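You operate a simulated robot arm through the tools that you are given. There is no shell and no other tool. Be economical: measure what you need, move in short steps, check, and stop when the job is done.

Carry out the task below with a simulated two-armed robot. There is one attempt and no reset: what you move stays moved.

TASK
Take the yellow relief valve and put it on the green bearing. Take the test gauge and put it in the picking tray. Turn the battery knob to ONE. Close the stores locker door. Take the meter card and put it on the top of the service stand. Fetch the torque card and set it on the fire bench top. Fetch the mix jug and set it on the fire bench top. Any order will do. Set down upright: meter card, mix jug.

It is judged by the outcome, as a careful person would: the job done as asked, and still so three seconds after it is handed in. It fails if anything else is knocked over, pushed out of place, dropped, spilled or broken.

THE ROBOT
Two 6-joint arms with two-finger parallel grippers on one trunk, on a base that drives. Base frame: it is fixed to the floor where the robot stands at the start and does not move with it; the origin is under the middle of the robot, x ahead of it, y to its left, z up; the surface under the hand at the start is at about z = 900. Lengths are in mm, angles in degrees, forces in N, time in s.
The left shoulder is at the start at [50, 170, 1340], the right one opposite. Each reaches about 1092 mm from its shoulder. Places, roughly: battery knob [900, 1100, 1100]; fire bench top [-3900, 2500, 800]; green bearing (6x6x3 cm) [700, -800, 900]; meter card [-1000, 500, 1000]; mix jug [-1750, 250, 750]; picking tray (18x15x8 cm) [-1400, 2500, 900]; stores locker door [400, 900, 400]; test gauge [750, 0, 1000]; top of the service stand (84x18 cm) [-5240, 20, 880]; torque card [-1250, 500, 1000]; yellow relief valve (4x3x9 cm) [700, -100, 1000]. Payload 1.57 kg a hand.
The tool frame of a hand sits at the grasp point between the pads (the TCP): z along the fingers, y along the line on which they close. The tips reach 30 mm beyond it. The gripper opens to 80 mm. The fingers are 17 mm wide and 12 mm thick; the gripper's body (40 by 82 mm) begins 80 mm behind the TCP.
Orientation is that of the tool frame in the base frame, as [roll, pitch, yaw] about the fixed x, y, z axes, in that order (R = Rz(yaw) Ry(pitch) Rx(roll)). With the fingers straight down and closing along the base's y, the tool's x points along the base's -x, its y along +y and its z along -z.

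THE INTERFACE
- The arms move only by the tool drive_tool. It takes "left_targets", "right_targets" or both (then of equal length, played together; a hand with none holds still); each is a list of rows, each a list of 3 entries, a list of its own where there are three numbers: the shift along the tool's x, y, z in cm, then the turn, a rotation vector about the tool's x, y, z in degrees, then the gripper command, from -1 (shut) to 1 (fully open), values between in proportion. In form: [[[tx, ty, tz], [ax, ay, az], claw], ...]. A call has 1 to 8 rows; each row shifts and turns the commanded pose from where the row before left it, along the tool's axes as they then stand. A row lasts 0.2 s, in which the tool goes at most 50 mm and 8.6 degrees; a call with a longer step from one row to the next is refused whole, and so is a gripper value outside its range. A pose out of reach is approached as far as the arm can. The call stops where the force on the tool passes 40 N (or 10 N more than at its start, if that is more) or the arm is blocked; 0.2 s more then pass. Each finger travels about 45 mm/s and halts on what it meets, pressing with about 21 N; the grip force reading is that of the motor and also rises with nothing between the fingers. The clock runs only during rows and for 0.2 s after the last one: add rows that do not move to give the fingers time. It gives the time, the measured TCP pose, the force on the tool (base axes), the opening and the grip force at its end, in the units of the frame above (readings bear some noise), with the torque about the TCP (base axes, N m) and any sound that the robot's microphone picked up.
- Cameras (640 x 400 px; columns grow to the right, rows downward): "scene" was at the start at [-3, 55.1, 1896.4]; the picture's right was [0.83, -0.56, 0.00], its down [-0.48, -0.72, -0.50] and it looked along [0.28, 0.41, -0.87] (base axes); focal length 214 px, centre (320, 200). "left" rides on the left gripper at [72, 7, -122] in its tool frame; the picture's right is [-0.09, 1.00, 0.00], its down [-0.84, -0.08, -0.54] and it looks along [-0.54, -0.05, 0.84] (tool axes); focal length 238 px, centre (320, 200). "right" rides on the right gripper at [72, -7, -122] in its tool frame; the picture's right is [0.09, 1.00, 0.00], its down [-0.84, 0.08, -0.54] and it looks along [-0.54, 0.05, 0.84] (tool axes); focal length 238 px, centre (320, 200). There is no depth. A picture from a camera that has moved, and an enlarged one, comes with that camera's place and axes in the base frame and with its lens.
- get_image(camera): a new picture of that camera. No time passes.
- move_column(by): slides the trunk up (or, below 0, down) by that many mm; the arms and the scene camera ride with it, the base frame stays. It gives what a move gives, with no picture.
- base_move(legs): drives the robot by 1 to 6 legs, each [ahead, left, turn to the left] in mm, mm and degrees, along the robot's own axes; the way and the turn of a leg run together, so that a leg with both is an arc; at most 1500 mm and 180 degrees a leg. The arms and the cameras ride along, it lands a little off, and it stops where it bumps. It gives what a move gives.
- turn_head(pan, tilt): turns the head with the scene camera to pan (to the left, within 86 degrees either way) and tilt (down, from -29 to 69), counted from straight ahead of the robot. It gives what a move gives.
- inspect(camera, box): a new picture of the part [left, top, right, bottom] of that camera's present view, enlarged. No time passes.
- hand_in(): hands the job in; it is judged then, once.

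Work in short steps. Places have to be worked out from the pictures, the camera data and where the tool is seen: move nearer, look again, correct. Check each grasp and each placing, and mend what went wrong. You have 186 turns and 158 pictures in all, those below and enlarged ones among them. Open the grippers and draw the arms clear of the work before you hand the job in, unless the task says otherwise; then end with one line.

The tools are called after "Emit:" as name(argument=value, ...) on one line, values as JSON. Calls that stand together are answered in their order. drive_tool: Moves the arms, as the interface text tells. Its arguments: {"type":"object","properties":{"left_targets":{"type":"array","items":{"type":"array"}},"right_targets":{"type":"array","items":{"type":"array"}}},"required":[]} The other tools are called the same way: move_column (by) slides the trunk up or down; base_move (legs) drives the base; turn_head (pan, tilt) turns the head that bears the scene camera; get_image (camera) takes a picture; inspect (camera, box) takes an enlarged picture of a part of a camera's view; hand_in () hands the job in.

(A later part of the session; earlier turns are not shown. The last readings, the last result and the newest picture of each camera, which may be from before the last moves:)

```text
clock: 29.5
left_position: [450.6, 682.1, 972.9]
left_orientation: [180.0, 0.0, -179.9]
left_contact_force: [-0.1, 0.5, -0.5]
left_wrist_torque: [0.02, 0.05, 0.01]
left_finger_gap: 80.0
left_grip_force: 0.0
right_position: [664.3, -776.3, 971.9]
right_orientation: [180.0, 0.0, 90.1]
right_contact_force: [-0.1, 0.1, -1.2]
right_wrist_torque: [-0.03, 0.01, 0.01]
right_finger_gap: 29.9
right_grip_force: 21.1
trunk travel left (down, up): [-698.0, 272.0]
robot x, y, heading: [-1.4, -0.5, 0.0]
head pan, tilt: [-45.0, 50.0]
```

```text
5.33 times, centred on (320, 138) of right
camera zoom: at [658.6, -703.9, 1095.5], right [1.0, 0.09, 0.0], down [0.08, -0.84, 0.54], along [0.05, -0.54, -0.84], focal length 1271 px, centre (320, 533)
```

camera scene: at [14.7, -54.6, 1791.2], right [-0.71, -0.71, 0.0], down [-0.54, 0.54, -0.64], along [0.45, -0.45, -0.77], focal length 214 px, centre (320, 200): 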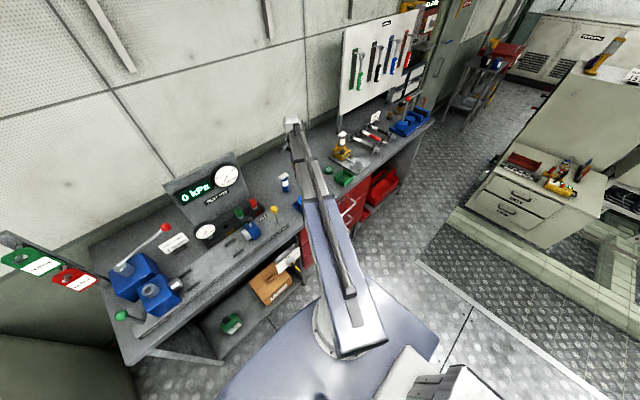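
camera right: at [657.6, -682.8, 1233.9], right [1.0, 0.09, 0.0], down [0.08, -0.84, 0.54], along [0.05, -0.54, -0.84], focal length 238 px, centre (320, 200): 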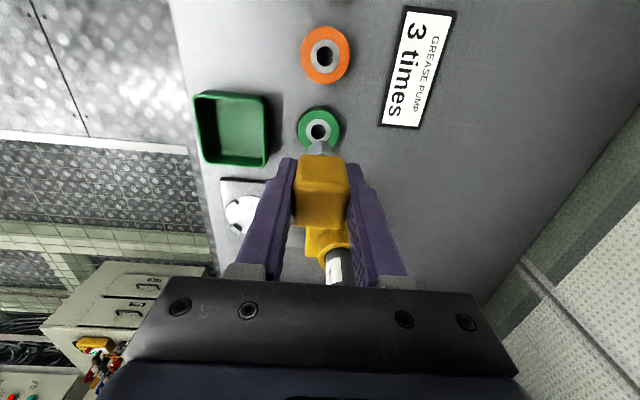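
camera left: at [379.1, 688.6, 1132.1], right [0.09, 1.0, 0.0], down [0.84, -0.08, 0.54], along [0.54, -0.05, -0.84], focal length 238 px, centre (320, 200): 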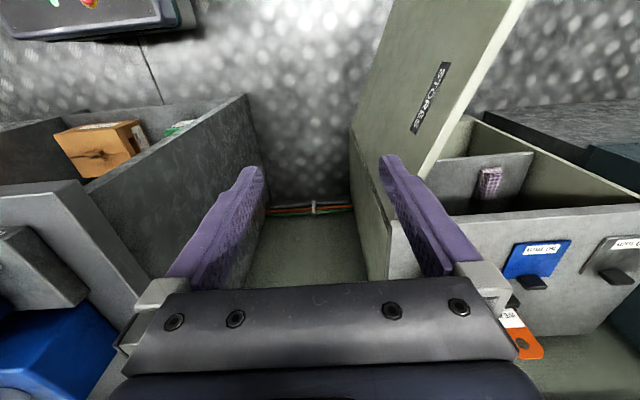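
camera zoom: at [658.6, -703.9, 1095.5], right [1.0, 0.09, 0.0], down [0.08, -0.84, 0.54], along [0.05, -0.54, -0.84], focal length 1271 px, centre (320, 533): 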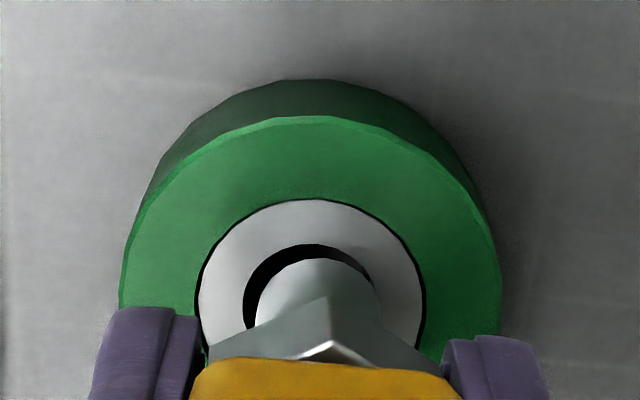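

Now offset ~1.3 mm toward +x. Correcting by −1.2 mm x, +0.7 mm y.

Emit:
drive_tool(right_targets=[[[0.07, -0.12, 0], [0, 0, 0], -0.6], [[0, 0, 0], [0, 0, 0], -0.6], [[0, 0, 0], [0, 0, 0], -0.6]])

Emit:
inspect(camera="right", box=[260, 100, 380, 175])

```text
clock: 30.3
left_position: [451.4, 682.4, 972.8]
left_orientation: [-180.0, 0.0, 180.0]
left_contact_force: [-0.6, -0.6, 0.0]
left_wrist_torque: [-0.02, 0.0, -0.02]
left_finger_gap: 80.2
left_grip_force: 0.1
right_position: [664.2, -776.1, 973.3]
right_orientation: [-180.0, 0.0, 90.0]
right_contact_force: [0.0, 0.4, -1.1]
right_wrist_torque: [0.02, 0.0, -0.02]
right_finger_gap: 29.7
right_grip_force: 21.1
trunk travel left (down, up): [-698.0, 272.0]
robot x, y, heading: [2.8, -2.1, 0.0]
head pan, tilt: [-45.0, 50.0]
```

```text
5.33 times, centred on (320, 138) of right
camera zoom: at [657.1, -703.5, 1095.5], right [1.0, 0.09, 0.0], down [0.08, -0.84, 0.54], along [0.05, -0.54, -0.84], focal length 1271 px, centre (320, 533)
```

zoom: 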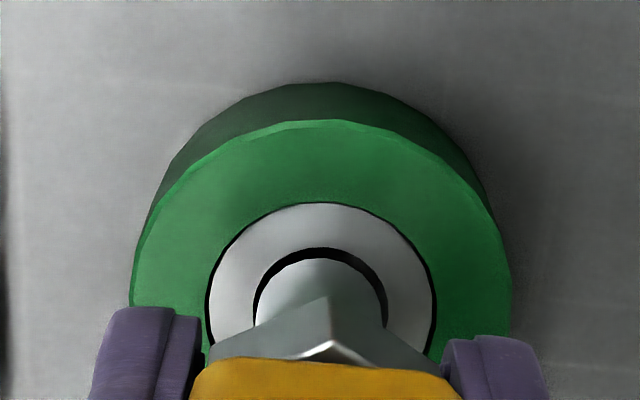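

Well centred in x. Lower 4 mm and watch whether it enters or slips.

Emit:
move_column(by=-4)

Emit:
inspect(camera="right", box=[260, 100, 380, 175])

```text
clock: 30.8
left_position: [450.3, 684.0, 969.7]
left_orientation: [-179.9, 0.1, 180.0]
left_contact_force: [-0.2, 0.6, 0.4]
left_wrist_torque: [-0.01, 0.0, -0.02]
left_finger_gap: 79.9
left_grip_force: 0.0
right_position: [663.3, -775.0, 970.6]
right_orientation: [179.8, 0.2, 90.0]
right_contact_force: [4.4, -5.2, 23.5]
right_wrist_torque: [-0.21, -0.25, -0.02]
right_finger_gap: 29.8
right_grip_force: 21.0
trunk travel left (down, up): [-694.0, 276.0]
robot x, y, heading: [-1.9, 0.7, -0.2]
head pan, tilt: [-45.0, 50.0]
```

```text
5.33 times, centred on (320, 138) of right
camera zoom: at [656.4, -702.8, 1093.6], right [1.0, 0.09, 0.0], down [0.08, -0.84, 0.54], along [0.05, -0.54, -0.84], focal length 1271 px, centre (320, 533)
```

zoom: 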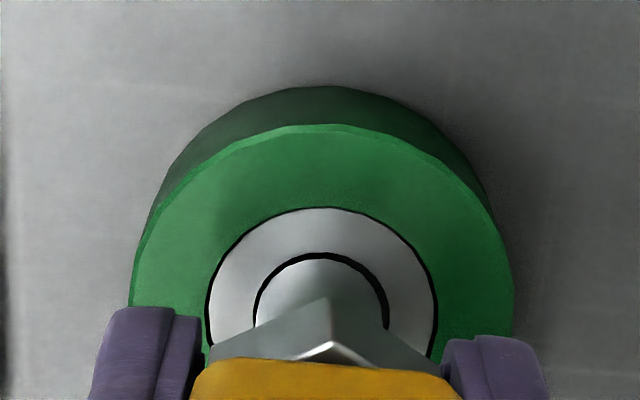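

It is touching concentric, with side force (+x, −y). I comply with a tiny wiggle in that direction to let it find the hole.

Emit:
drive_tool(right_targets=[[[-0.04, 0.04, 0], [0, 0, 0], -0.6], [[0, 0, 0], [0, 0, 0], -0.6], [[-0.04, 0.02, 0], [0, 0, 0], -0.6], [[0, 0, 0], [0, 0, 0], -0.6]])

Emit:
inspect(camera="right", box=[260, 100, 380, 175])

```text
clock: 31.8
left_position: [450.9, 682.4, 968.2]
left_orientation: [180.0, 0.0, -180.0]
left_contact_force: [-0.6, 0.6, 0.4]
left_wrist_torque: [-0.04, 0.02, -0.04]
left_finger_gap: 79.8
left_grip_force: 0.1
right_position: [662.4, -775.0, 969.6]
right_orientation: [-180.0, 0.1, 90.0]
right_contact_force: [-1.6, 1.3, 7.5]
right_wrist_torque: [0.14, 0.1, 0.03]
right_finger_gap: 29.6
right_grip_force: 21.4
trunk travel left (down, up): [-694.0, 276.0]
robot x, y, heading: [1.9, 1.3, 0.0]
head pan, tilt: [-45.0, 50.0]
```

```text
5.33 times, centred on (320, 138) of right
camera zoom: at [656.8, -702.7, 1092.6], right [1.0, 0.09, 0.0], down [0.08, -0.84, 0.54], along [0.05, -0.54, -0.84], focal length 1271 px, centre (320, 533)
```

zoom: 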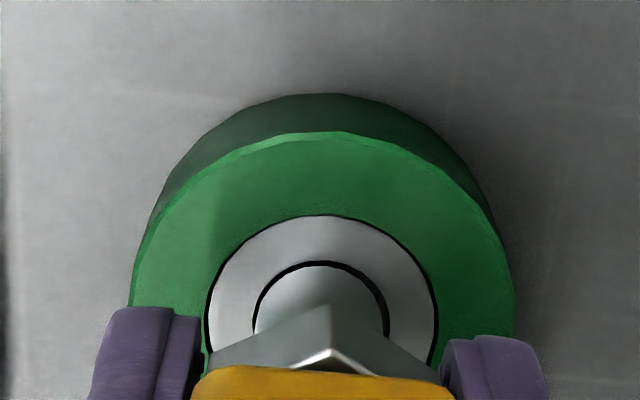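

It appears to stand centred on the race. I unload slightly and open the fingers.

Emit:
move_column(by=1)

Emit:
drive_tool(right_targets=[[[0, 0, 0], [0, 0, 0], -0.1], [[0, 0, 0], [0, 0, 0], 0.1], [[0, 0, 0], [0, 0, 0], 0.1]])

Emit:
get_image(camera="right")

```text
clock: 32.3
left_position: [451.3, 681.4, 970.1]
left_orientation: [-179.8, -0.1, 180.0]
left_contact_force: [-0.2, -0.5, 0.3]
left_wrist_torque: [0.0, 0.0, 0.0]
left_finger_gap: 80.0
left_grip_force: 0.1
right_position: [664.6, -776.8, 969.8]
right_orientation: [180.0, 0.0, 90.0]
right_contact_force: [-1.2, 0.8, -0.6]
right_wrist_torque: [0.03, 0.0, 0.01]
right_finger_gap: 29.8
right_grip_force: 20.6
trunk travel left (down, up): [-695.0, 275.0]
robot x, y, heading: [0.7, 0.7, -0.2]
head pan, tilt: [-45.0, 50.0]
```

```text
clock: 33.1
left_position: [450.5, 681.9, 970.4]
left_orientation: [-180.0, 0.0, 180.0]
left_contact_force: [0.9, 0.2, 0.1]
left_wrist_torque: [0.0, -0.02, 0.0]
left_finger_gap: 79.9
left_grip_force: 0.1
right_position: [664.8, -776.1, 969.8]
right_orientation: [179.9, 0.0, 90.0]
right_contact_force: [0.1, -0.3, -0.4]
right_wrist_torque: [-0.01, -0.01, 0.0]
right_finger_gap: 44.0
right_grip_force: 0.1
trunk travel left (down, up): [-695.0, 275.0]
robot x, y, heading: [1.0, 2.9, 0.0]
head pan, tilt: [-45.0, 50.0]
```

```text
123 pictures are left
camera right: at [657.9, -704.2, 1092.6], right [1.0, 0.09, 0.0], down [0.08, -0.84, 0.54], along [0.05, -0.54, -0.84], focal length 238 px, centre (320, 200)
```

right: 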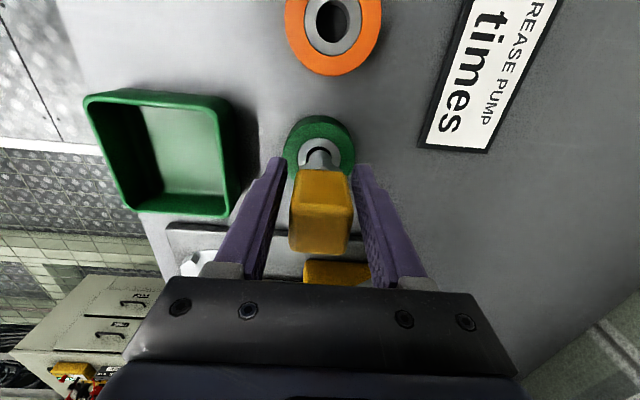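

It stands by itself. I raise clear and view.

Emit:
move_column(by=140)

Emit:
inspect(camera="right", box=[220, 50, 420, 175])

```text
clock: 34.8
left_position: [451.4, 681.9, 1109.5]
left_orientation: [179.8, 0.0, 180.0]
left_contact_force: [-0.3, 0.2, 0.5]
left_wrist_torque: [-0.03, 0.04, -0.03]
left_finger_gap: 80.1
left_grip_force: 0.0
right_position: [664.1, -776.8, 1110.2]
right_orientation: [179.9, 0.0, 90.0]
right_contact_force: [-0.1, 0.3, 0.6]
right_wrist_torque: [-0.01, 0.01, 0.05]
right_finger_gap: 44.0
right_grip_force: 0.1
trunk travel left (down, up): [-835.0, 135.0]
robot x, y, heading: [3.2, 0.9, -0.1]
head pan, tilt: [-45.0, 50.0]
```

```text
3.20 times, centred on (320, 112) of right
camera zoom: at [657.9, -704.2, 1232.5], right [1.0, 0.09, 0.0], down [0.08, -0.84, 0.54], along [0.05, -0.54, -0.84], focal length 763 px, centre (320, 480)
```

zoom: 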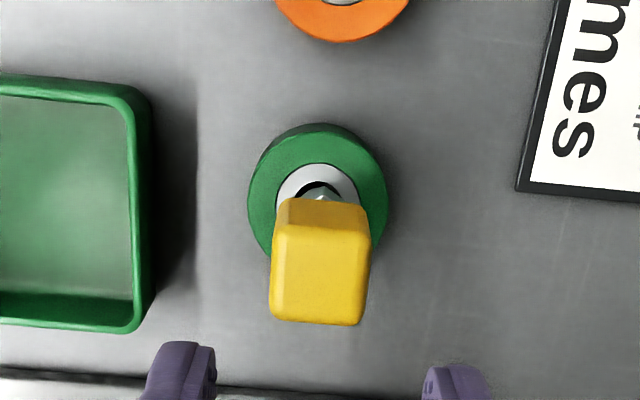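

Valve stands upright on the bearing. Now back over to the gauge at ~(718,−52).

Emit:
drive_tool(right_targets=[[[4.9, 0.4, 0], [0, 0, 0], 0.6], [[4.9, 0.4, 0], [0, 0, 0], 0.6], [[4.9, 0.4, 0], [0, 0, 0], 0.6], [[4.9, 0.4, 0], [0, 0, 0], 0.6], [[4.9, 0.4, 0], [0, 0, 0], 0.6], [[4.9, 0.4, 0], [0, 0, 0], 0.6], [[4.9, 0.4, 0], [0, 0, 0], 0.6], [[4.9, 0.4, 0], [0, 0, 0], 0.6]])

Emit:
drive_tool(right_targets=[[[4.9, 0.4, 0], [0, 0, 0], 0.6], [[4.9, 0.4, 0], [0, 0, 0], 0.6], [[4.9, 0.4, 0], [0, 0, 0], 0.6], [[4.9, 0.4, 0], [0, 0, 0], 0.6], [[4.9, 0.4, 0], [0, 0, 0], 0.6], [[4.0, 0.3, 0], [0, 0, 0], 0.6]])

Emit:
get_image(camera="right")

```text
clock: 36.6
left_position: [451.4, 681.5, 1108.1]
left_orientation: [-180.0, 0.1, -179.9]
left_contact_force: [-0.1, 0.8, -1.1]
left_wrist_torque: [-0.03, -0.02, 0.02]
left_finger_gap: 80.0
left_grip_force: 0.0
right_position: [696.6, -385.1, 1110.1]
right_orientation: [179.9, 0.1, 90.0]
right_contact_force: [-0.3, -0.4, 0.7]
right_wrist_torque: [-0.01, -0.03, -0.01]
right_finger_gap: 63.9
right_grip_force: 0.0
right hand out of reach, approached as far as the arm can: row 5
trunk travel left (down, up): [-835.0, 135.0]
robot x, y, heading: [-2.0, -3.2, -0.0]
head pan, tilt: [-45.0, 50.0]
```

```text
clock: 38.0
left_position: [452.0, 682.6, 1108.9]
left_orientation: [-179.9, 0.0, 180.0]
left_contact_force: [-0.2, -1.0, 1.0]
left_wrist_torque: [0.02, -0.02, 0.01]
left_finger_gap: 79.9
left_grip_force: 0.0
right_position: [720.0, -98.2, 1109.4]
right_orientation: [180.0, 0.0, 90.0]
right_contact_force: [0.3, 0.4, -0.9]
right_wrist_torque: [-0.01, 0.0, 0.03]
right_finger_gap: 63.9
right_grip_force: 0.1
right hand out of reach, approached as far as the arm can: row 3
trunk travel left (down, up): [-835.0, 135.0]
robot x, y, heading: [-0.0, 1.7, 0.3]
head pan, tilt: [-45.0, 50.0]
```

```text
121 pictures are left
camera right: at [714.3, -25.5, 1232.6], right [1.0, 0.09, 0.0], down [0.08, -0.84, 0.54], along [0.05, -0.54, -0.84], focal length 238 px, centre (320, 200)
```

right: 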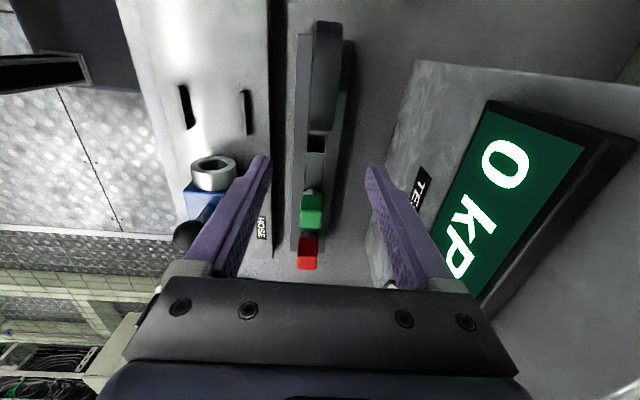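

Gauge is edge-on, ~28 mm thick, centred ~(720,−49). I move over it and lower to z≈1050 to check.

Emit:
drive_tool(right_targets=[[[2.4, 0.05, 0], [0, 0, 0], 0.6], [[2.4, 0, 0], [0, 0, 0], 0.6], [[0, 0, 0], [0, 0, 0], 0.6]])

Emit:
move_column(by=-50)

Emit:
get_image(camera="right")

```text
clock: 38.8
left_position: [451.0, 681.8, 1109.9]
left_orientation: [179.9, 0.0, -179.9]
left_contact_force: [-0.7, 0.3, 0.1]
left_wrist_torque: [-0.02, 0.02, 0.02]
left_finger_gap: 79.9
left_grip_force: 0.0
right_position: [721.5, -50.7, 1109.9]
right_orientation: [-180.0, 0.0, 90.0]
right_contact_force: [-0.4, 0.5, -0.2]
right_wrist_torque: [0.04, -0.01, -0.01]
right_finger_gap: 64.3
right_grip_force: 0.0
trunk travel left (down, up): [-835.0, 135.0]
robot x, y, heading: [0.1, -1.4, 0.0]
head pan, tilt: [-45.0, 50.0]
```

```text
clock: 39.7
left_position: [450.9, 682.9, 1059.0]
left_orientation: [-180.0, 0.0, 180.0]
left_contact_force: [-0.6, -0.3, -0.3]
left_wrist_torque: [-0.02, 0.01, 0.01]
left_finger_gap: 80.1
left_grip_force: 0.1
right_position: [721.1, -50.1, 1060.9]
right_orientation: [180.0, 0.0, 90.0]
right_contact_force: [0.0, 0.1, 0.2]
right_wrist_torque: [0.02, 0.0, 0.01]
right_finger_gap: 64.1
right_grip_force: 0.0
trunk travel left (down, up): [-785.0, 185.0]
robot x, y, heading: [1.9, 0.4, 0.0]
head pan, tilt: [-45.0, 50.0]
```

```text
120 pictures are left
camera right: at [714.5, 22.4, 1182.7], right [1.0, 0.09, 0.0], down [0.08, -0.84, 0.54], along [0.05, -0.54, -0.84], focal length 238 px, centre (320, 200)
```

right: 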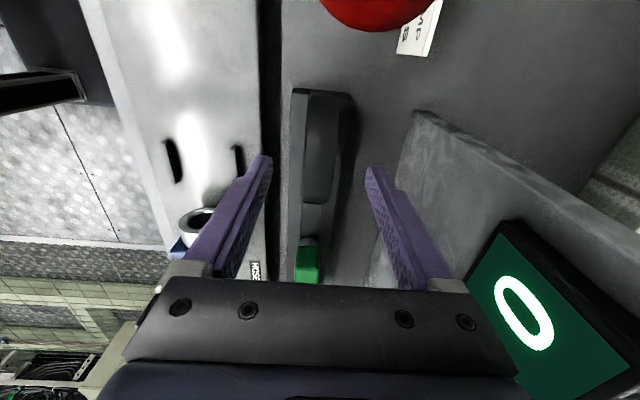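

The pump lever's red ball at ~(724,42,1119) would foul the camera on descent, so I raise and turn the hand by 180° to put the camera on the other side.

Emit:
move_column(by=60)

Emit:
drive_tool(right_targets=[[[0, 0, 0], [0, 0, -8.5], 0.6], [[0, 0, 0], [0, 0, -8.5], 0.6], [[0, 0, 0], [0, 0, -8.5], 0.6], [[0, 0, 0], [0, 0, -8.5], 0.6], [[0, 0, 0], [0, 0, -8.5], 0.6], [[0, 0, 0], [0, 0, -8.5], 0.6], [[0, 0, 0], [0, 0, -8.5], 0.6], [[0, 0, 0], [0, 0, -8.5], 0.6]])

Emit:
drive_tool(right_targets=[[[0, 0, 0], [0, 0, -8.5], 0.6], [[0, 0, 0], [0, 0, -8.5], 0.6], [[0, 0, 0], [0, 0, -8.5], 0.6], [[0, 0, 0], [0, 0, -8.5], 0.6], [[0, 0, 0], [0, 0, -8.5], 0.6], [[0, 0, 0], [0, 0, -8.5], 0.6], [[0, 0, 0], [0, 0, -8.5], 0.6], [[0, 0, 0], [0, 0, -8.5], 0.6]])

Emit:
drive_tool(right_targets=[[[0, 0, 0], [0, 0, -8.5], 0.6], [[0, 0, 0], [0, 0, -8.5], 0.6], [[0, 0, 0], [0, 0, -8.5], 0.6], [[0, 0, 0], [0, 0, -8.5], 0.6], [[0, 0, 0], [0, 0, -8.5], 0.6], [[0, 0, 0], [0, 0, -1.5], 0.6], [[0, 0, 0], [0, 0, 0], 0.6]])

Emit:
get_image(camera="right")

```text
clock: 40.7
left_position: [451.5, 681.5, 1119.5]
left_orientation: [180.0, 0.0, 179.9]
left_contact_force: [-0.2, -0.1, 0.6]
left_wrist_torque: [0.01, 0.03, 0.01]
left_finger_gap: 79.9
left_grip_force: 0.0
right_position: [722.0, -48.9, 1119.9]
right_orientation: [-179.9, 0.0, 90.0]
right_contact_force: [-0.8, 0.3, -1.2]
right_wrist_torque: [-0.03, 0.03, -0.01]
right_finger_gap: 64.0
right_grip_force: 0.0
trunk travel left (down, up): [-845.0, 125.0]
robot x, y, heading: [2.0, -0.0, 0.1]
head pan, tilt: [-45.0, 50.0]
```

```text
clock: 42.5
left_position: [451.4, 682.9, 1119.5]
left_orientation: [180.0, 0.0, 180.0]
left_contact_force: [-0.7, -0.2, -1.1]
left_wrist_torque: [-0.02, 0.01, -0.03]
left_finger_gap: 80.0
left_grip_force: 0.1
right_position: [721.0, -50.6, 1119.4]
right_orientation: [-179.9, 0.0, 158.1]
right_contact_force: [0.4, -0.3, -0.4]
right_wrist_torque: [0.02, 0.01, 0.02]
right_finger_gap: 63.9
right_grip_force: 0.0
trunk travel left (down, up): [-845.0, 125.0]
robot x, y, heading: [-0.3, -1.1, 0.0]
head pan, tilt: [-45.0, 50.0]
```

```text
clock: 44.3
left_position: [450.5, 682.6, 1120.3]
left_orientation: [180.0, 0.1, 179.9]
left_contact_force: [-0.1, -0.2, 0.1]
left_wrist_torque: [-0.04, 0.0, -0.01]
left_finger_gap: 79.9
left_grip_force: 0.1
right_position: [722.7, -48.8, 1119.6]
right_orientation: [-179.9, 0.1, -134.0]
right_contact_force: [0.2, 0.1, 0.1]
right_wrist_torque: [0.02, 0.01, 0.04]
right_finger_gap: 63.8
right_grip_force: 0.1
trunk travel left (down, up): [-845.0, 125.0]
robot x, y, heading: [2.3, 0.7, 0.1]
head pan, tilt: [-45.0, 50.0]
```

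```text
clock: 45.9
left_position: [451.4, 681.6, 1119.8]
left_orientation: [180.0, 0.0, -179.9]
left_contact_force: [0.0, -0.2, 0.4]
left_wrist_torque: [0.03, -0.01, 0.0]
left_finger_gap: 79.9
left_grip_force: 0.0
right_position: [721.4, -50.1, 1120.3]
right_orientation: [180.0, 0.0, -89.9]
right_contact_force: [-0.2, 0.1, 0.5]
right_wrist_torque: [-0.01, -0.01, 0.0]
right_finger_gap: 64.3
right_grip_force: 0.1
trunk travel left (down, up): [-845.0, 125.0]
robot x, y, heading: [1.0, -0.4, -0.2]
head pan, tilt: [-45.0, 50.0]
```

```text
119 pictures are left
camera right: at [727.9, -121.4, 1242.7], right [-1.0, -0.09, 0.0], down [-0.08, 0.84, 0.54], along [-0.05, 0.54, -0.84], focal length 238 px, centre (320, 200)
```

right: 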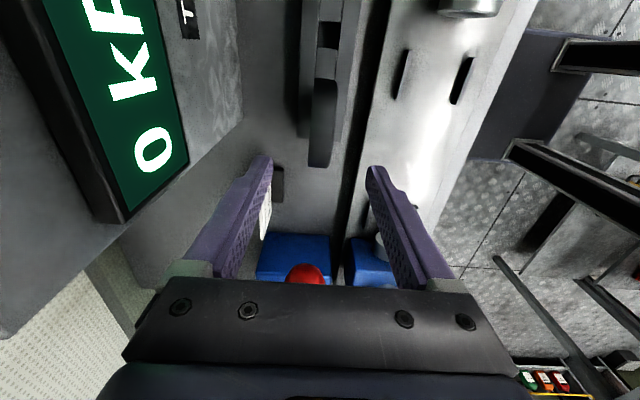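

Clear now. Lowering the trunk in two parts to TCP z≈1006, then closing on the gauge disc.

Emit:
move_column(by=-70)

Emit:
get_image(camera="right")

```text
clock: 47.0
left_position: [451.9, 681.8, 1051.1]
left_orientation: [180.0, -0.1, 180.0]
left_contact_force: [0.2, -0.5, -0.9]
left_wrist_torque: [0.01, 0.04, 0.0]
left_finger_gap: 80.2
left_grip_force: 0.0
right_position: [721.3, -48.9, 1048.5]
right_orientation: [179.9, 0.0, -90.0]
right_contact_force: [-0.9, -0.4, 0.9]
right_wrist_torque: [0.0, -0.01, 0.02]
right_finger_gap: 64.0
right_grip_force: 0.1
trunk travel left (down, up): [-775.0, 195.0]
robot x, y, heading: [2.3, 0.2, 0.1]
head pan, tilt: [-45.0, 50.0]
```

```text
118 pictures are left
camera right: at [727.7, -121.4, 1172.8], right [-1.0, -0.09, 0.0], down [-0.08, 0.84, 0.54], along [-0.05, 0.54, -0.84], focal length 238 px, centre (320, 200)
```

right: 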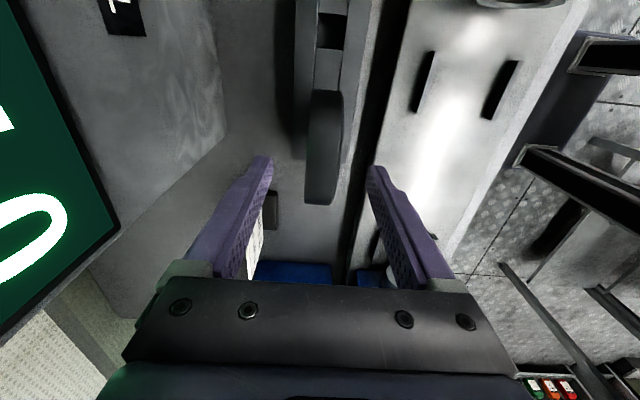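

Gauge is centred. Lower 48 mm and close.

Emit:
move_column(by=-48)

Emit:
drive_tool(right_targets=[[[0, 0, 0], [0, 0, 0], -0.2], [[0, 0, 0], [0, 0, 0], -0.7], [[0, 0, 0], [0, 0, 0], -0.7], [[0, 0, 0], [0, 0, 0], -0.7]])

Emit:
get_image(camera="right")

```text
clock: 47.9
left_position: [451.5, 682.3, 1002.2]
left_orientation: [179.9, 0.1, 180.0]
left_contact_force: [0.7, -0.1, -0.3]
left_wrist_torque: [0.02, 0.0, -0.01]
left_finger_gap: 79.9
left_grip_force: 0.0
right_position: [720.9, -49.6, 1002.3]
right_orientation: [-180.0, 0.0, -90.0]
right_contact_force: [-0.4, -0.3, 0.2]
right_wrist_torque: [0.0, 0.02, 0.0]
right_finger_gap: 64.2
right_grip_force: 0.1
trunk travel left (down, up): [-727.0, 243.0]
robot x, y, heading: [-2.2, -0.7, 0.2]
head pan, tilt: [-45.0, 50.0]
```

```text
clock: 48.9
left_position: [450.7, 681.7, 1000.9]
left_orientation: [-180.0, 0.0, -179.9]
left_contact_force: [-0.3, 0.0, -0.5]
left_wrist_torque: [-0.02, 0.0, 0.02]
left_finger_gap: 79.8
left_grip_force: 0.0
right_position: [721.1, -49.8, 1001.4]
right_orientation: [-179.9, 0.0, -89.9]
right_contact_force: [-1.0, 0.6, 0.8]
right_wrist_torque: [0.01, 0.06, -0.03]
right_finger_gap: 21.8
right_grip_force: 21.2
trunk travel left (down, up): [-727.0, 243.0]
robot x, y, heading: [0.5, 0.8, 0.3]
head pan, tilt: [-45.0, 50.0]
```

```text
117 pictures are left
camera right: at [727.7, -121.4, 1124.7], right [-1.0, -0.09, 0.0], down [-0.08, 0.84, 0.54], along [-0.05, 0.54, -0.84], focal length 238 px, centre (320, 200)
```

right: 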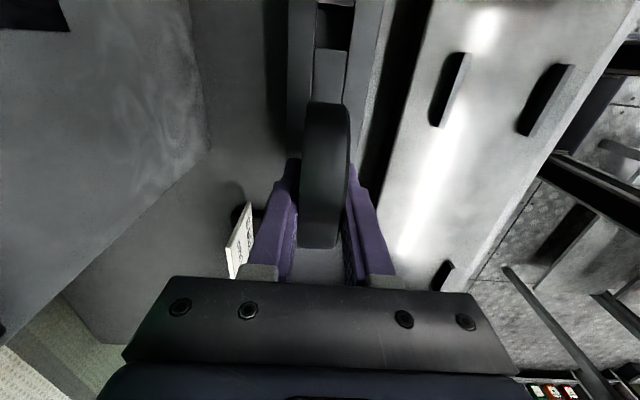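

Gauge gripped at 22 mm. Lift and draw the hand back toward the robot, then check the grip.

Emit:
move_column(by=150)

Emit:
drive_tool(right_targets=[[[0.5, 4.5, 0], [0, 0, 0], -0.7], [[1, 4.5, 0], [0, 0, 0], -0.7], [[1, 4.5, 0], [0, 0, 0], -0.7], [[1, 4.5, 0], [0, 0, 0], -0.7], [[1, 4.5, 0], [0, 0, 0], -0.7], [[1, 3.5, 0], [0, 0, 0], -0.7]])

Emit:
get_image(camera="right")

Emit:
turn_head(pan=55, tilt=45)

Emit:
get_image(camera="scene")

```text
clock: 50.6
left_position: [451.4, 681.5, 1152.7]
left_orientation: [180.0, 0.0, -179.9]
left_contact_force: [0.2, -1.1, -0.1]
left_wrist_torque: [-0.04, -0.03, 0.03]
left_finger_gap: 79.9
left_grip_force: 0.2
right_position: [721.4, -49.4, 1151.5]
right_orientation: [-180.0, 0.0, -90.1]
right_contact_force: [1.1, 0.1, -2.0]
right_wrist_torque: [0.02, -0.01, 0.02]
right_finger_gap: 21.9
right_grip_force: 21.2
trunk travel left (down, up): [-877.0, 93.0]
robot x, y, heading: [0.6, 0.8, 0.2]
head pan, tilt: [-45.0, 50.0]
```

```text
clock: 52.0
left_position: [450.1, 681.7, 1151.6]
left_orientation: [180.0, 0.0, 180.0]
left_contact_force: [-0.1, -0.3, 0.9]
left_wrist_torque: [0.03, -0.05, 0.01]
left_finger_gap: 79.8
left_grip_force: 0.1
right_position: [460.3, -104.9, 1151.5]
right_orientation: [-180.0, 0.0, -90.0]
right_contact_force: [0.0, 0.6, -2.4]
right_wrist_torque: [0.02, 0.03, 0.0]
right_finger_gap: 21.9
right_grip_force: 20.8
trunk travel left (down, up): [-877.0, 93.0]
robot x, y, heading: [-1.2, 1.1, -0.1]
head pan, tilt: [-45.0, 50.0]
```

```text
116 pictures are left
camera right: at [466.9, -176.6, 1274.8], right [-1.0, -0.09, 0.0], down [-0.08, 0.84, 0.54], along [-0.05, 0.54, -0.84], focal length 238 px, centre (320, 200)
```

right: 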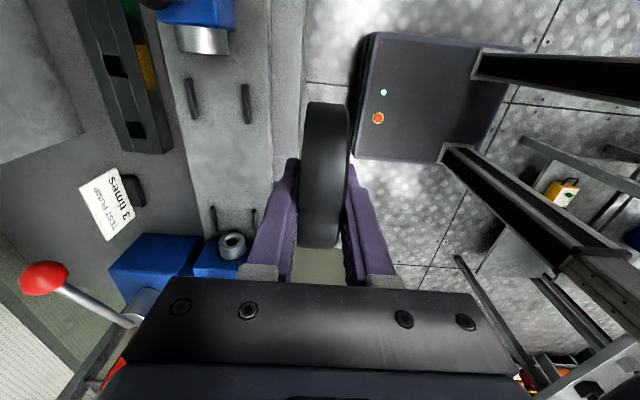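

```text
clock: 53.8
left_position: [452.5, 682.7, 1151.8]
left_orientation: [180.0, -0.1, -180.0]
left_contact_force: [0.7, 0.2, -0.1]
left_wrist_torque: [0.0, 0.0, 0.01]
left_finger_gap: 80.0
left_grip_force: 0.0
right_position: [460.8, -104.7, 1151.7]
right_orientation: [-180.0, 0.0, -90.1]
right_contact_force: [-0.9, 0.4, -2.8]
right_wrist_torque: [0.0, 0.01, 0.0]
right_finger_gap: 21.8
right_grip_force: 21.2
trunk travel left (down, up): [-877.0, 93.0]
robot x, y, heading: [1.8, -3.7, -0.2]
head pan, tilt: [55.0, 45.0]
```

```text
115 pictures are left
camera scene: at [6.8, 66.4, 1838.1], right [0.82, -0.57, 0.0], down [-0.41, -0.58, -0.71], along [0.41, 0.58, -0.71], focal length 214 px, centre (320, 200)
```

scene: 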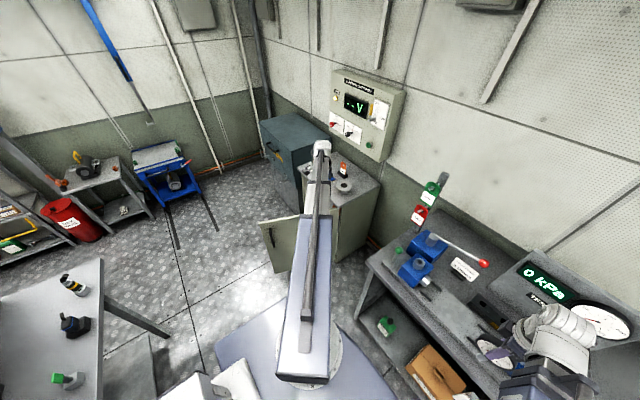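

Gauge held. Zoom on the panel with the knobs and the locker.

Emit:
inspect(camera="scene", box=[318, 60, 414, 170])

Emit:
inspect(camera="scene", box=[240, 130, 400, 290])

Emit:
get_image(camera="left")

```text
3.64 times, centred on (366, 115) of scene
camera zoom: at [6.8, 66.4, 1838.1], right [0.82, -0.57, 0.0], down [-0.41, -0.58, -0.71], along [0.41, 0.58, -0.71], focal length 780 px, centre (153, 509)
```

zoom: 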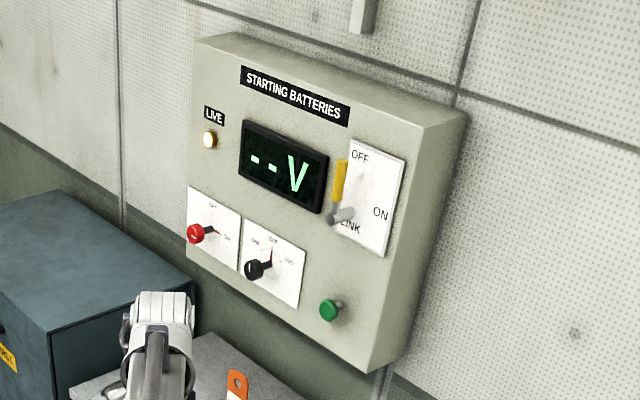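

```text
2.50 times, centred on (320, 210) of scene
camera zoom: at [6.8, 66.4, 1838.1], right [0.82, -0.57, 0.0], down [-0.41, -0.58, -0.71], along [0.41, 0.58, -0.71], focal length 536 px, centre (320, 175)
```

zoom: 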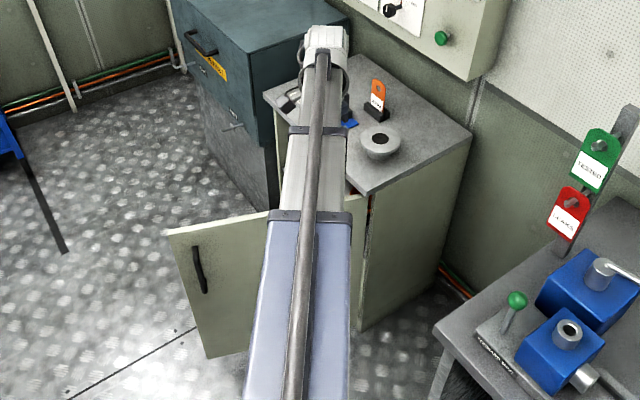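

```text
112 pictures are left
camera left: at [379.2, 688.6, 1274.0], right [0.09, 1.0, 0.0], down [0.84, -0.08, 0.54], along [0.54, -0.05, -0.84], focal length 238 px, centre (320, 200)
```

left: 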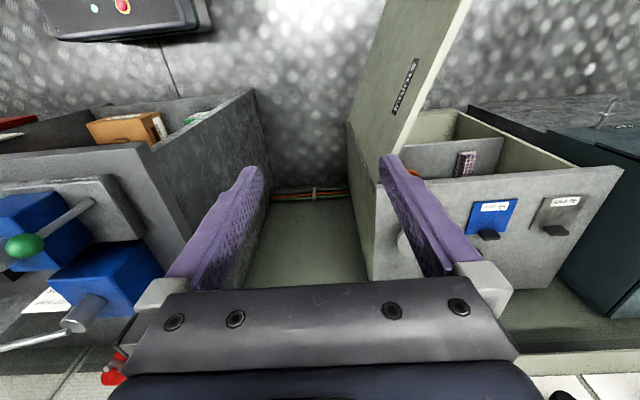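

I enlarge the two knobs to read their labels.

Emit:
inspect(camera="scene", box=[342, 108, 366, 148])

```text
10.00 times, centred on (354, 128) of scene
camera zoom: at [6.8, 66.4, 1838.1], right [0.82, -0.57, 0.0], down [-0.41, -0.58, -0.71], along [0.41, 0.58, -0.71], focal length 2145 px, centre (-20, 920)
```

zoom: 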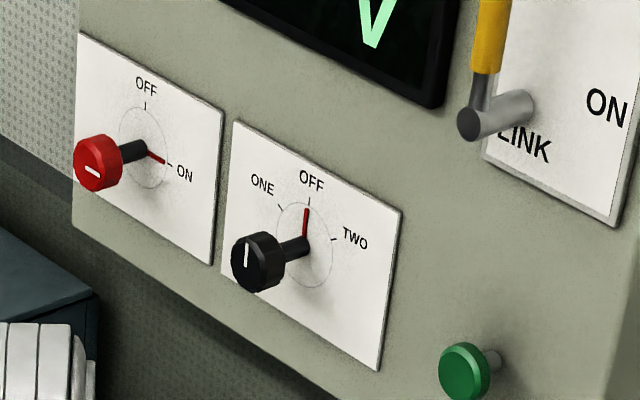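

Knobs: black battery knob (ONE left of OFF), head triangulated at ≈(963,1083,1107). Locker top z≈738, its door hinged near (704,813), open ~66° towards me with the outside face facing me — I should close it first. Before driving I check the floor around my left side.

Emit:
turn_head(pan=86, tilt=60)

Emit:
get_image(camera="scene")

```text
clock: 54.8
left_position: [451.2, 681.9, 1152.2]
left_orientation: [180.0, 0.0, -180.0]
left_contact_force: [-0.3, 1.2, 1.1]
left_wrist_torque: [0.01, -0.01, -0.04]
left_finger_gap: 80.2
left_grip_force: 0.1
right_position: [462.5, -104.6, 1153.2]
right_orientation: [179.9, -0.1, -90.0]
right_contact_force: [0.4, -0.4, -2.0]
right_wrist_torque: [0.04, -0.02, -0.01]
right_finger_gap: 21.7
right_grip_force: 21.1
trunk travel left (down, up): [-877.0, 93.0]
robot x, y, heading: [2.1, -2.2, -0.0]
head pan, tilt: [85.9, 60.0]
```

```text
110 pictures are left
camera scene: at [-35.0, 66.4, 1818.7], right [1.0, -0.07, 0.0], down [-0.06, -0.86, -0.5], along [0.04, 0.5, -0.87], focal length 214 px, centre (320, 200)
```

scene: 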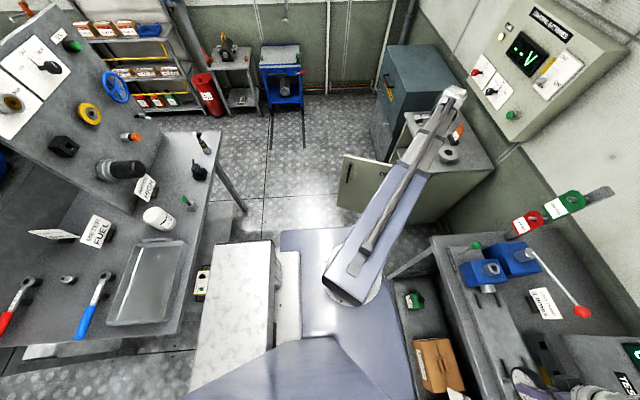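

The arms look like telescoping booms at trunk height, so height is the trunk's job. I tuck the right hand (with gauge) back toward the robot before driving left and lowering.

Emit:
drive_tool(right_targets=[[[1, 4, 0], [0, 0, 0], -0.7], [[1, 4, 0], [0, 0, 0], -0.7], [[1, 4, 0], [0, 0, 0], -0.7]])

Emit:
base_move(legs=[[0, 250, 0]])

Emit:
get_image(camera="scene")

```text
clock: 55.6
left_position: [450.3, 681.9, 1153.2]
left_orientation: [-180.0, 0.0, -179.9]
left_contact_force: [0.1, -1.2, -0.7]
left_wrist_torque: [-0.01, 0.03, 0.0]
left_finger_gap: 80.0
left_grip_force: 0.1
right_position: [453.3, -107.8, 1151.8]
right_orientation: [-180.0, 0.0, -90.0]
right_contact_force: [-0.3, 0.7, -2.2]
right_wrist_torque: [0.02, 0.0, 0.01]
right_finger_gap: 21.8
right_grip_force: 20.9
right hand out of reach, approached as far as the arm can: row 1, 2, 3
trunk travel left (down, up): [-877.0, 93.0]
robot x, y, heading: [-1.5, -3.4, 0.2]
head pan, tilt: [85.9, 60.0]
```

```text
clock: 57.4
left_position: [448.6, 934.6, 1151.0]
left_orientation: [179.9, 0.0, -179.8]
left_contact_force: [-1.5, 0.1, 0.3]
left_wrist_torque: [-0.03, 0.01, 0.02]
left_finger_gap: 79.8
left_grip_force: 0.0
right_position: [453.2, 145.7, 1150.4]
right_orientation: [-180.0, -0.1, -89.8]
right_contact_force: [0.2, -0.1, -2.0]
right_wrist_torque: [-0.03, 0.0, -0.01]
right_finger_gap: 21.7
right_grip_force: 21.5
trunk travel left (down, up): [-877.0, 93.0]
robot x, y, heading: [1.6, 247.8, 0.2]
head pan, tilt: [85.9, 60.0]
```

```text
109 pictures are left
camera scene: at [-35.9, 317.7, 1818.6], right [1.0, -0.07, 0.0], down [-0.06, -0.86, -0.5], along [0.03, 0.5, -0.87], focal length 214 px, centre (320, 200)
```

scene: 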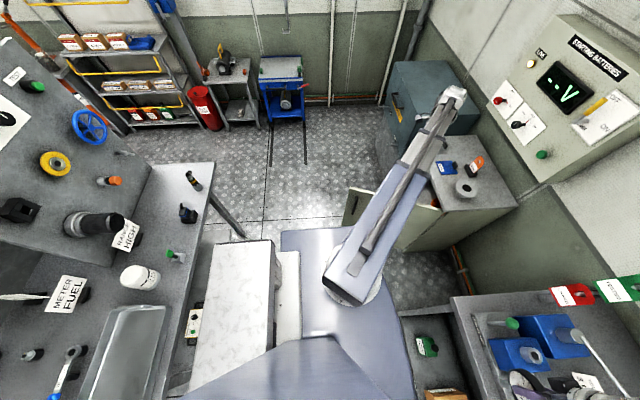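

The rear box rides with the robot; clear. I swing the right hand to the side, close the left fingers and place that hand beside the door's outer face.

Emit:
drive_tool(left_targets=[[[3, -3, 0], [0, 0, 0], 0], [[3, -3, 0], [0, 0, 0], -1], [[3, -3, 0], [0, 0, 0], -1], [[0, -1, 0], [0, 0, 0], -1], [[0, 0, 0], [0, 0, 0], -1], [[0, 0, 0], [0, 0, 0], -1], [[0, 0, 0], [0, 0, 0], -1], [[0, 0, 0], [0, 0, 0], -1]], right_targets=[[[4.5, 0, 0], [0, 0, 0], -0.7], [[4.5, 0, 0], [0, 0, 0], -0.7], [[4.5, 0, 0], [0, 0, 0], -0.7], [[4.5, 1, 0], [0, 0, 0], -0.7], [[4.5, 2, 0], [0, 0, 0], -0.7], [[4.5, 2.5, 0], [0, 0, 0], -0.7], [[4, 3, 0], [0, 0, 0], -0.7], [[4, 3, 0], [0, 0, 0], -0.7]])

Emit:
turn_head(pan=60, tilt=50)

Emit:
get_image(camera="scene")

```text
refused: row 6 steps farther than a row can; nothing moved
```

```text
clock: 58.3
left_position: [448.9, 932.9, 1151.2]
left_orientation: [180.0, 0.0, -179.7]
left_contact_force: [-0.4, 0.0, 0.9]
left_wrist_torque: [-0.02, 0.01, 0.0]
left_finger_gap: 80.0
left_grip_force: 0.1
right_position: [452.2, 145.0, 1151.0]
right_orientation: [179.9, -0.1, -89.8]
right_contact_force: [-0.8, 0.4, -0.9]
right_wrist_torque: [0.02, 0.02, 0.0]
right_finger_gap: 21.8
right_grip_force: 21.4
trunk travel left (down, up): [-877.0, 93.0]
robot x, y, heading: [-1.5, 254.4, 0.1]
head pan, tilt: [60.0, 50.0]
```

```text
108 pictures are left
camera scene: at [-2.2, 316.5, 1831.2], right [0.87, -0.5, 0.0], down [-0.38, -0.67, -0.64], along [0.32, 0.56, -0.77], focal length 214 px, centre (320, 200)
```

scene: 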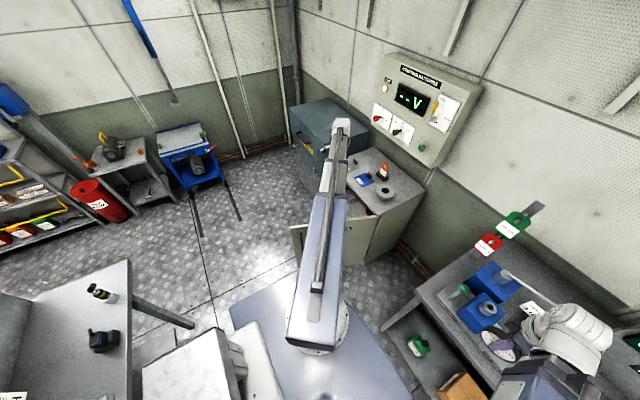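

Row 6 was slightly too long; I resend with smaller steps.

Emit:
drive_tool(left_targets=[[[3, -3, 0], [0, 0, 0], 0], [[3, -3, 0], [0, 0, 0], -1], [[3, -3, 0], [0, 0, 0], -1], [[0, -1, 0], [0, 0, 0], -1], [[0, 0, 0], [0, 0, 0], -1], [[0, 0, 0], [0, 0, 0], -1], [[0, 0, 0], [0, 0, 0], -1], [[0, 0, 0], [0, 0, 0], -1]], right_targets=[[[4.5, 0, 0], [0, 0, 0], -0.7], [[4.5, 0, 0], [0, 0, 0], -0.7], [[4.5, 0, 0], [0, 0, 0], -0.7], [[4.5, 1, 0], [0, 0, 0], -0.7], [[4.2, 2, 0], [0, 0, 0], -0.7], [[4, 2.5, 0], [0, 0, 0], -0.7], [[3.6, 3, 0], [0, 0, 0], -0.7], [[3.6, 3, 0], [0, 0, 0], -0.7]])

Emit:
get_image(camera="scene")

Emit:
get_image(camera="left")

```text
clock: 60.1
left_position: [357.3, 832.6, 1153.4]
left_orientation: [179.9, -0.1, -179.8]
left_contact_force: [-0.2, 0.1, 0.3]
left_wrist_torque: [0.01, 0.0, 0.01]
left_finger_gap: 0.0
left_grip_force: 20.8
right_position: [351.7, -194.2, 1151.9]
right_orientation: [-179.9, 0.0, -89.7]
right_contact_force: [-0.4, -1.0, -1.8]
right_wrist_torque: [0.03, -0.05, 0.01]
right_finger_gap: 21.9
right_grip_force: 20.6
right hand out of reach, approached as far as the arm can: row 1, 6, 7
trunk travel left (down, up): [-877.0, 93.0]
robot x, y, heading: [-2.5, 253.4, 0.3]
head pan, tilt: [60.0, 50.0]
```

```text
107 pictures are left
camera scene: at [-2.9, 315.1, 1831.3], right [0.87, -0.5, 0.0], down [-0.38, -0.66, -0.64], along [0.32, 0.56, -0.77], focal length 214 px, centre (320, 200)
```

scene: 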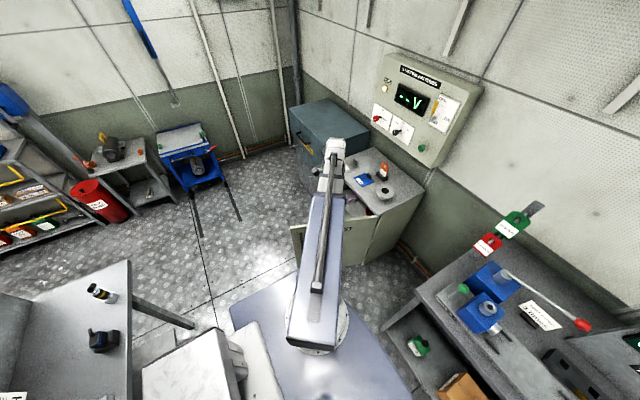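

```text
106 pictures are left
camera left: at [285.0, 838.7, 1274.6], right [0.09, 1.0, 0.0], down [0.84, -0.07, 0.54], along [0.54, -0.05, -0.84], focal length 238 px, centre (320, 200)
```

left: 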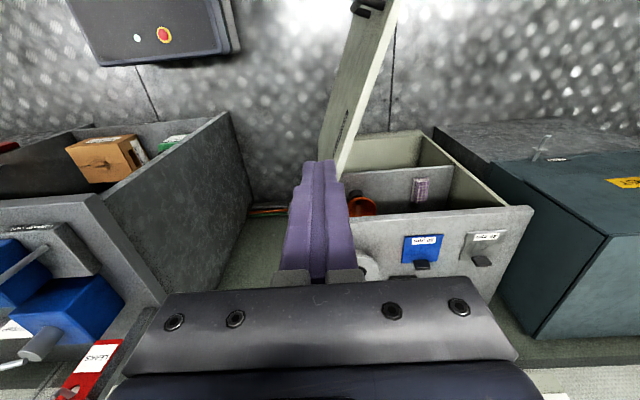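

The closed left fingers are ~60 mm on the robot's side of the door face. I lower the trunk in two steps to reach door height.

Emit:
move_column(by=-330)

Emit:
get_image(camera="left")

Emit:
get_image(camera="right")

```text
clock: 63.3
left_position: [357.5, 833.0, 821.6]
left_orientation: [-180.0, 0.0, -179.8]
left_contact_force: [0.3, 0.4, 0.0]
left_wrist_torque: [-0.01, 0.02, -0.01]
left_finger_gap: 0.0
left_grip_force: 21.4
right_position: [352.4, -194.5, 822.1]
right_orientation: [180.0, 0.1, -89.8]
right_contact_force: [-0.4, -0.1, -2.8]
right_wrist_torque: [0.02, 0.01, -0.01]
right_finger_gap: 21.7
right_grip_force: 20.9
trunk travel left (down, up): [-547.0, 423.0]
robot x, y, heading: [-3.1, 249.8, 0.3]
head pan, tilt: [60.0, 50.0]
```

```text
105 pictures are left
camera left: at [285.7, 839.4, 944.1], right [0.09, 1.0, 0.0], down [0.84, -0.07, 0.54], along [0.54, -0.05, -0.84], focal length 238 px, centre (320, 200)
```

left: 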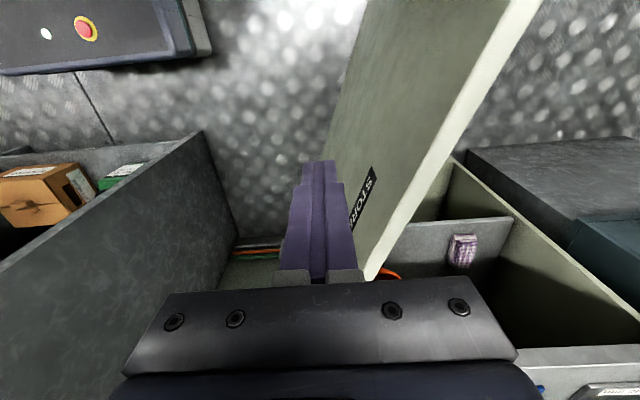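

```text
104 pictures are left
camera right: at [359.6, -265.5, 944.6], right [-1.0, -0.1, 0.0], down [-0.08, 0.84, 0.54], along [-0.05, 0.54, -0.84], focal length 238 px, centre (320, 200)
```

right: 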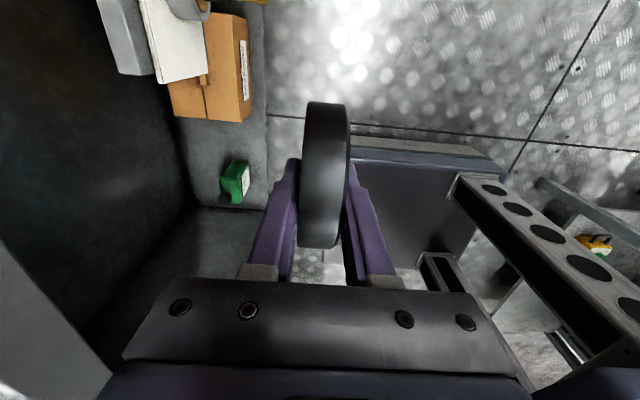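

Door face still clear to the right of the fingers. Lower another 120 mm.

Emit:
move_column(by=-120)

Emit:
get_image(camera="left")

```text
clock: 64.8
left_position: [357.7, 832.4, 702.3]
left_orientation: [-180.0, 0.1, -179.8]
left_contact_force: [-0.1, 0.0, -0.4]
left_wrist_torque: [0.02, 0.0, -0.04]
left_finger_gap: 0.0
left_grip_force: 20.9
right_position: [352.9, -194.1, 701.0]
right_orientation: [179.9, 0.0, -89.8]
right_contact_force: [0.2, 0.6, -2.9]
right_wrist_torque: [-0.02, 0.0, -0.01]
right_finger_gap: 21.8
right_grip_force: 21.1
trunk travel left (down, up): [-427.0, 543.0]
robot x, y, heading: [-2.1, 248.9, -0.0]
head pan, tilt: [60.0, 50.0]
```

```text
103 pictures are left
camera left: at [285.7, 839.5, 824.2], right [0.09, 1.0, 0.0], down [0.84, -0.07, 0.54], along [0.54, -0.05, -0.84], focal length 238 px, centre (320, 200)
```

left: 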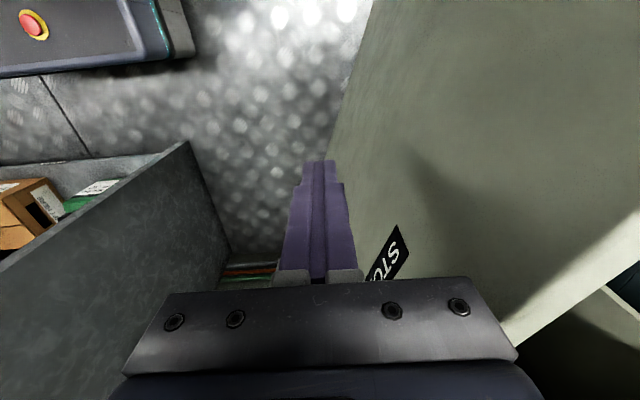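

Now I push along an arc about the hinge (704,813), radius ~345 mm; first half.

Emit:
drive_tool(left_targets=[[[-0.6, 4.1, 0], [0, 0, 0], -1], [[-1.0, 4.1, 0], [0, 0, 0], -1], [[-1.5, 3.9, 0], [0, 0, 0], -1], [[-1.9, 3.8, 0], [0, 0, 0], -1], [[-2.4, 3.4, 0], [0, 0, 0], -1], [[-2.8, 3.2, 0], [0, 0, 0], -1]])

Emit:
get_image(camera="left")

```text
clock: 66.2
left_position: [459.4, 1060.3, 701.7]
left_orientation: [180.0, 0.0, -179.7]
left_contact_force: [-0.1, -0.3, 0.0]
left_wrist_torque: [0.03, 0.03, -0.02]
left_finger_gap: 0.1
left_grip_force: 21.2
right_position: [352.6, -194.6, 702.5]
right_orientation: [179.9, 0.0, -89.8]
right_contact_force: [-0.1, -0.2, -2.6]
right_wrist_torque: [0.0, 0.04, 0.02]
right_finger_gap: 22.0
right_grip_force: 21.3
trunk travel left (down, up): [-427.0, 543.0]
robot x, y, heading: [1.2, 251.7, -0.0]
head pan, tilt: [60.0, 50.0]
```

```text
102 pictures are left
camera left: at [387.3, 1066.9, 823.9], right [0.09, 1.0, 0.0], down [0.84, -0.07, 0.54], along [0.54, -0.05, -0.84], focal length 238 px, centre (320, 200)
```

left: 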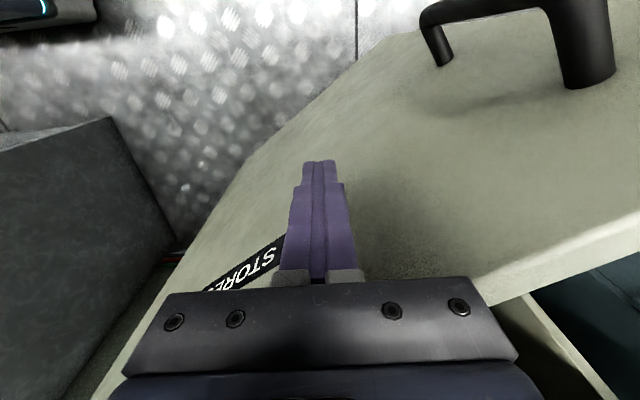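

The door is swinging. Continue the arc to closure.

Emit:
drive_tool(left_targets=[[[-3.2, 2.8, 0], [0, 0, 0], -1], [[-3.4, 2.4, 0], [0, 0, 0], -1], [[-3.8, 1.9, 0], [0, 0, 0], -1], [[-3.9, 1.5, 0], [0, 0, 0], -1], [[-4.1, 1.0, 0], [0, 0, 0], -1]])

Emit:
get_image(camera="left")

```text
clock: 67.4
left_position: [600.3, 1097.4, 701.0]
left_orientation: [179.9, 0.1, -179.9]
left_contact_force: [0.3, -0.7, 0.6]
left_wrist_torque: [-0.03, -0.01, 0.02]
left_finger_gap: 0.1
left_grip_force: 21.2
left hand out of reach, approached as far as the arm can: row 3, 4, 5
right_position: [354.1, -194.5, 700.5]
right_orientation: [179.9, 0.0, -89.9]
right_contact_force: [0.7, 0.2, -2.1]
right_wrist_torque: [0.01, 0.05, -0.01]
right_finger_gap: 21.7
right_grip_force: 20.8
trunk travel left (down, up): [-427.0, 543.0]
robot x, y, heading: [-1.0, 247.1, 0.2]
head pan, tilt: [60.0, 50.0]
```

```text
101 pictures are left
camera left: at [527.9, 1102.6, 824.0], right [0.09, 1.0, 0.0], down [0.84, -0.08, 0.54], along [0.54, -0.05, -0.84], focal length 238 px, centre (320, 200)
```

left: 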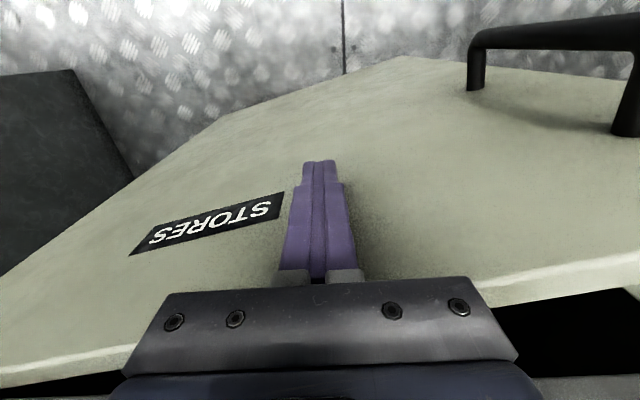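

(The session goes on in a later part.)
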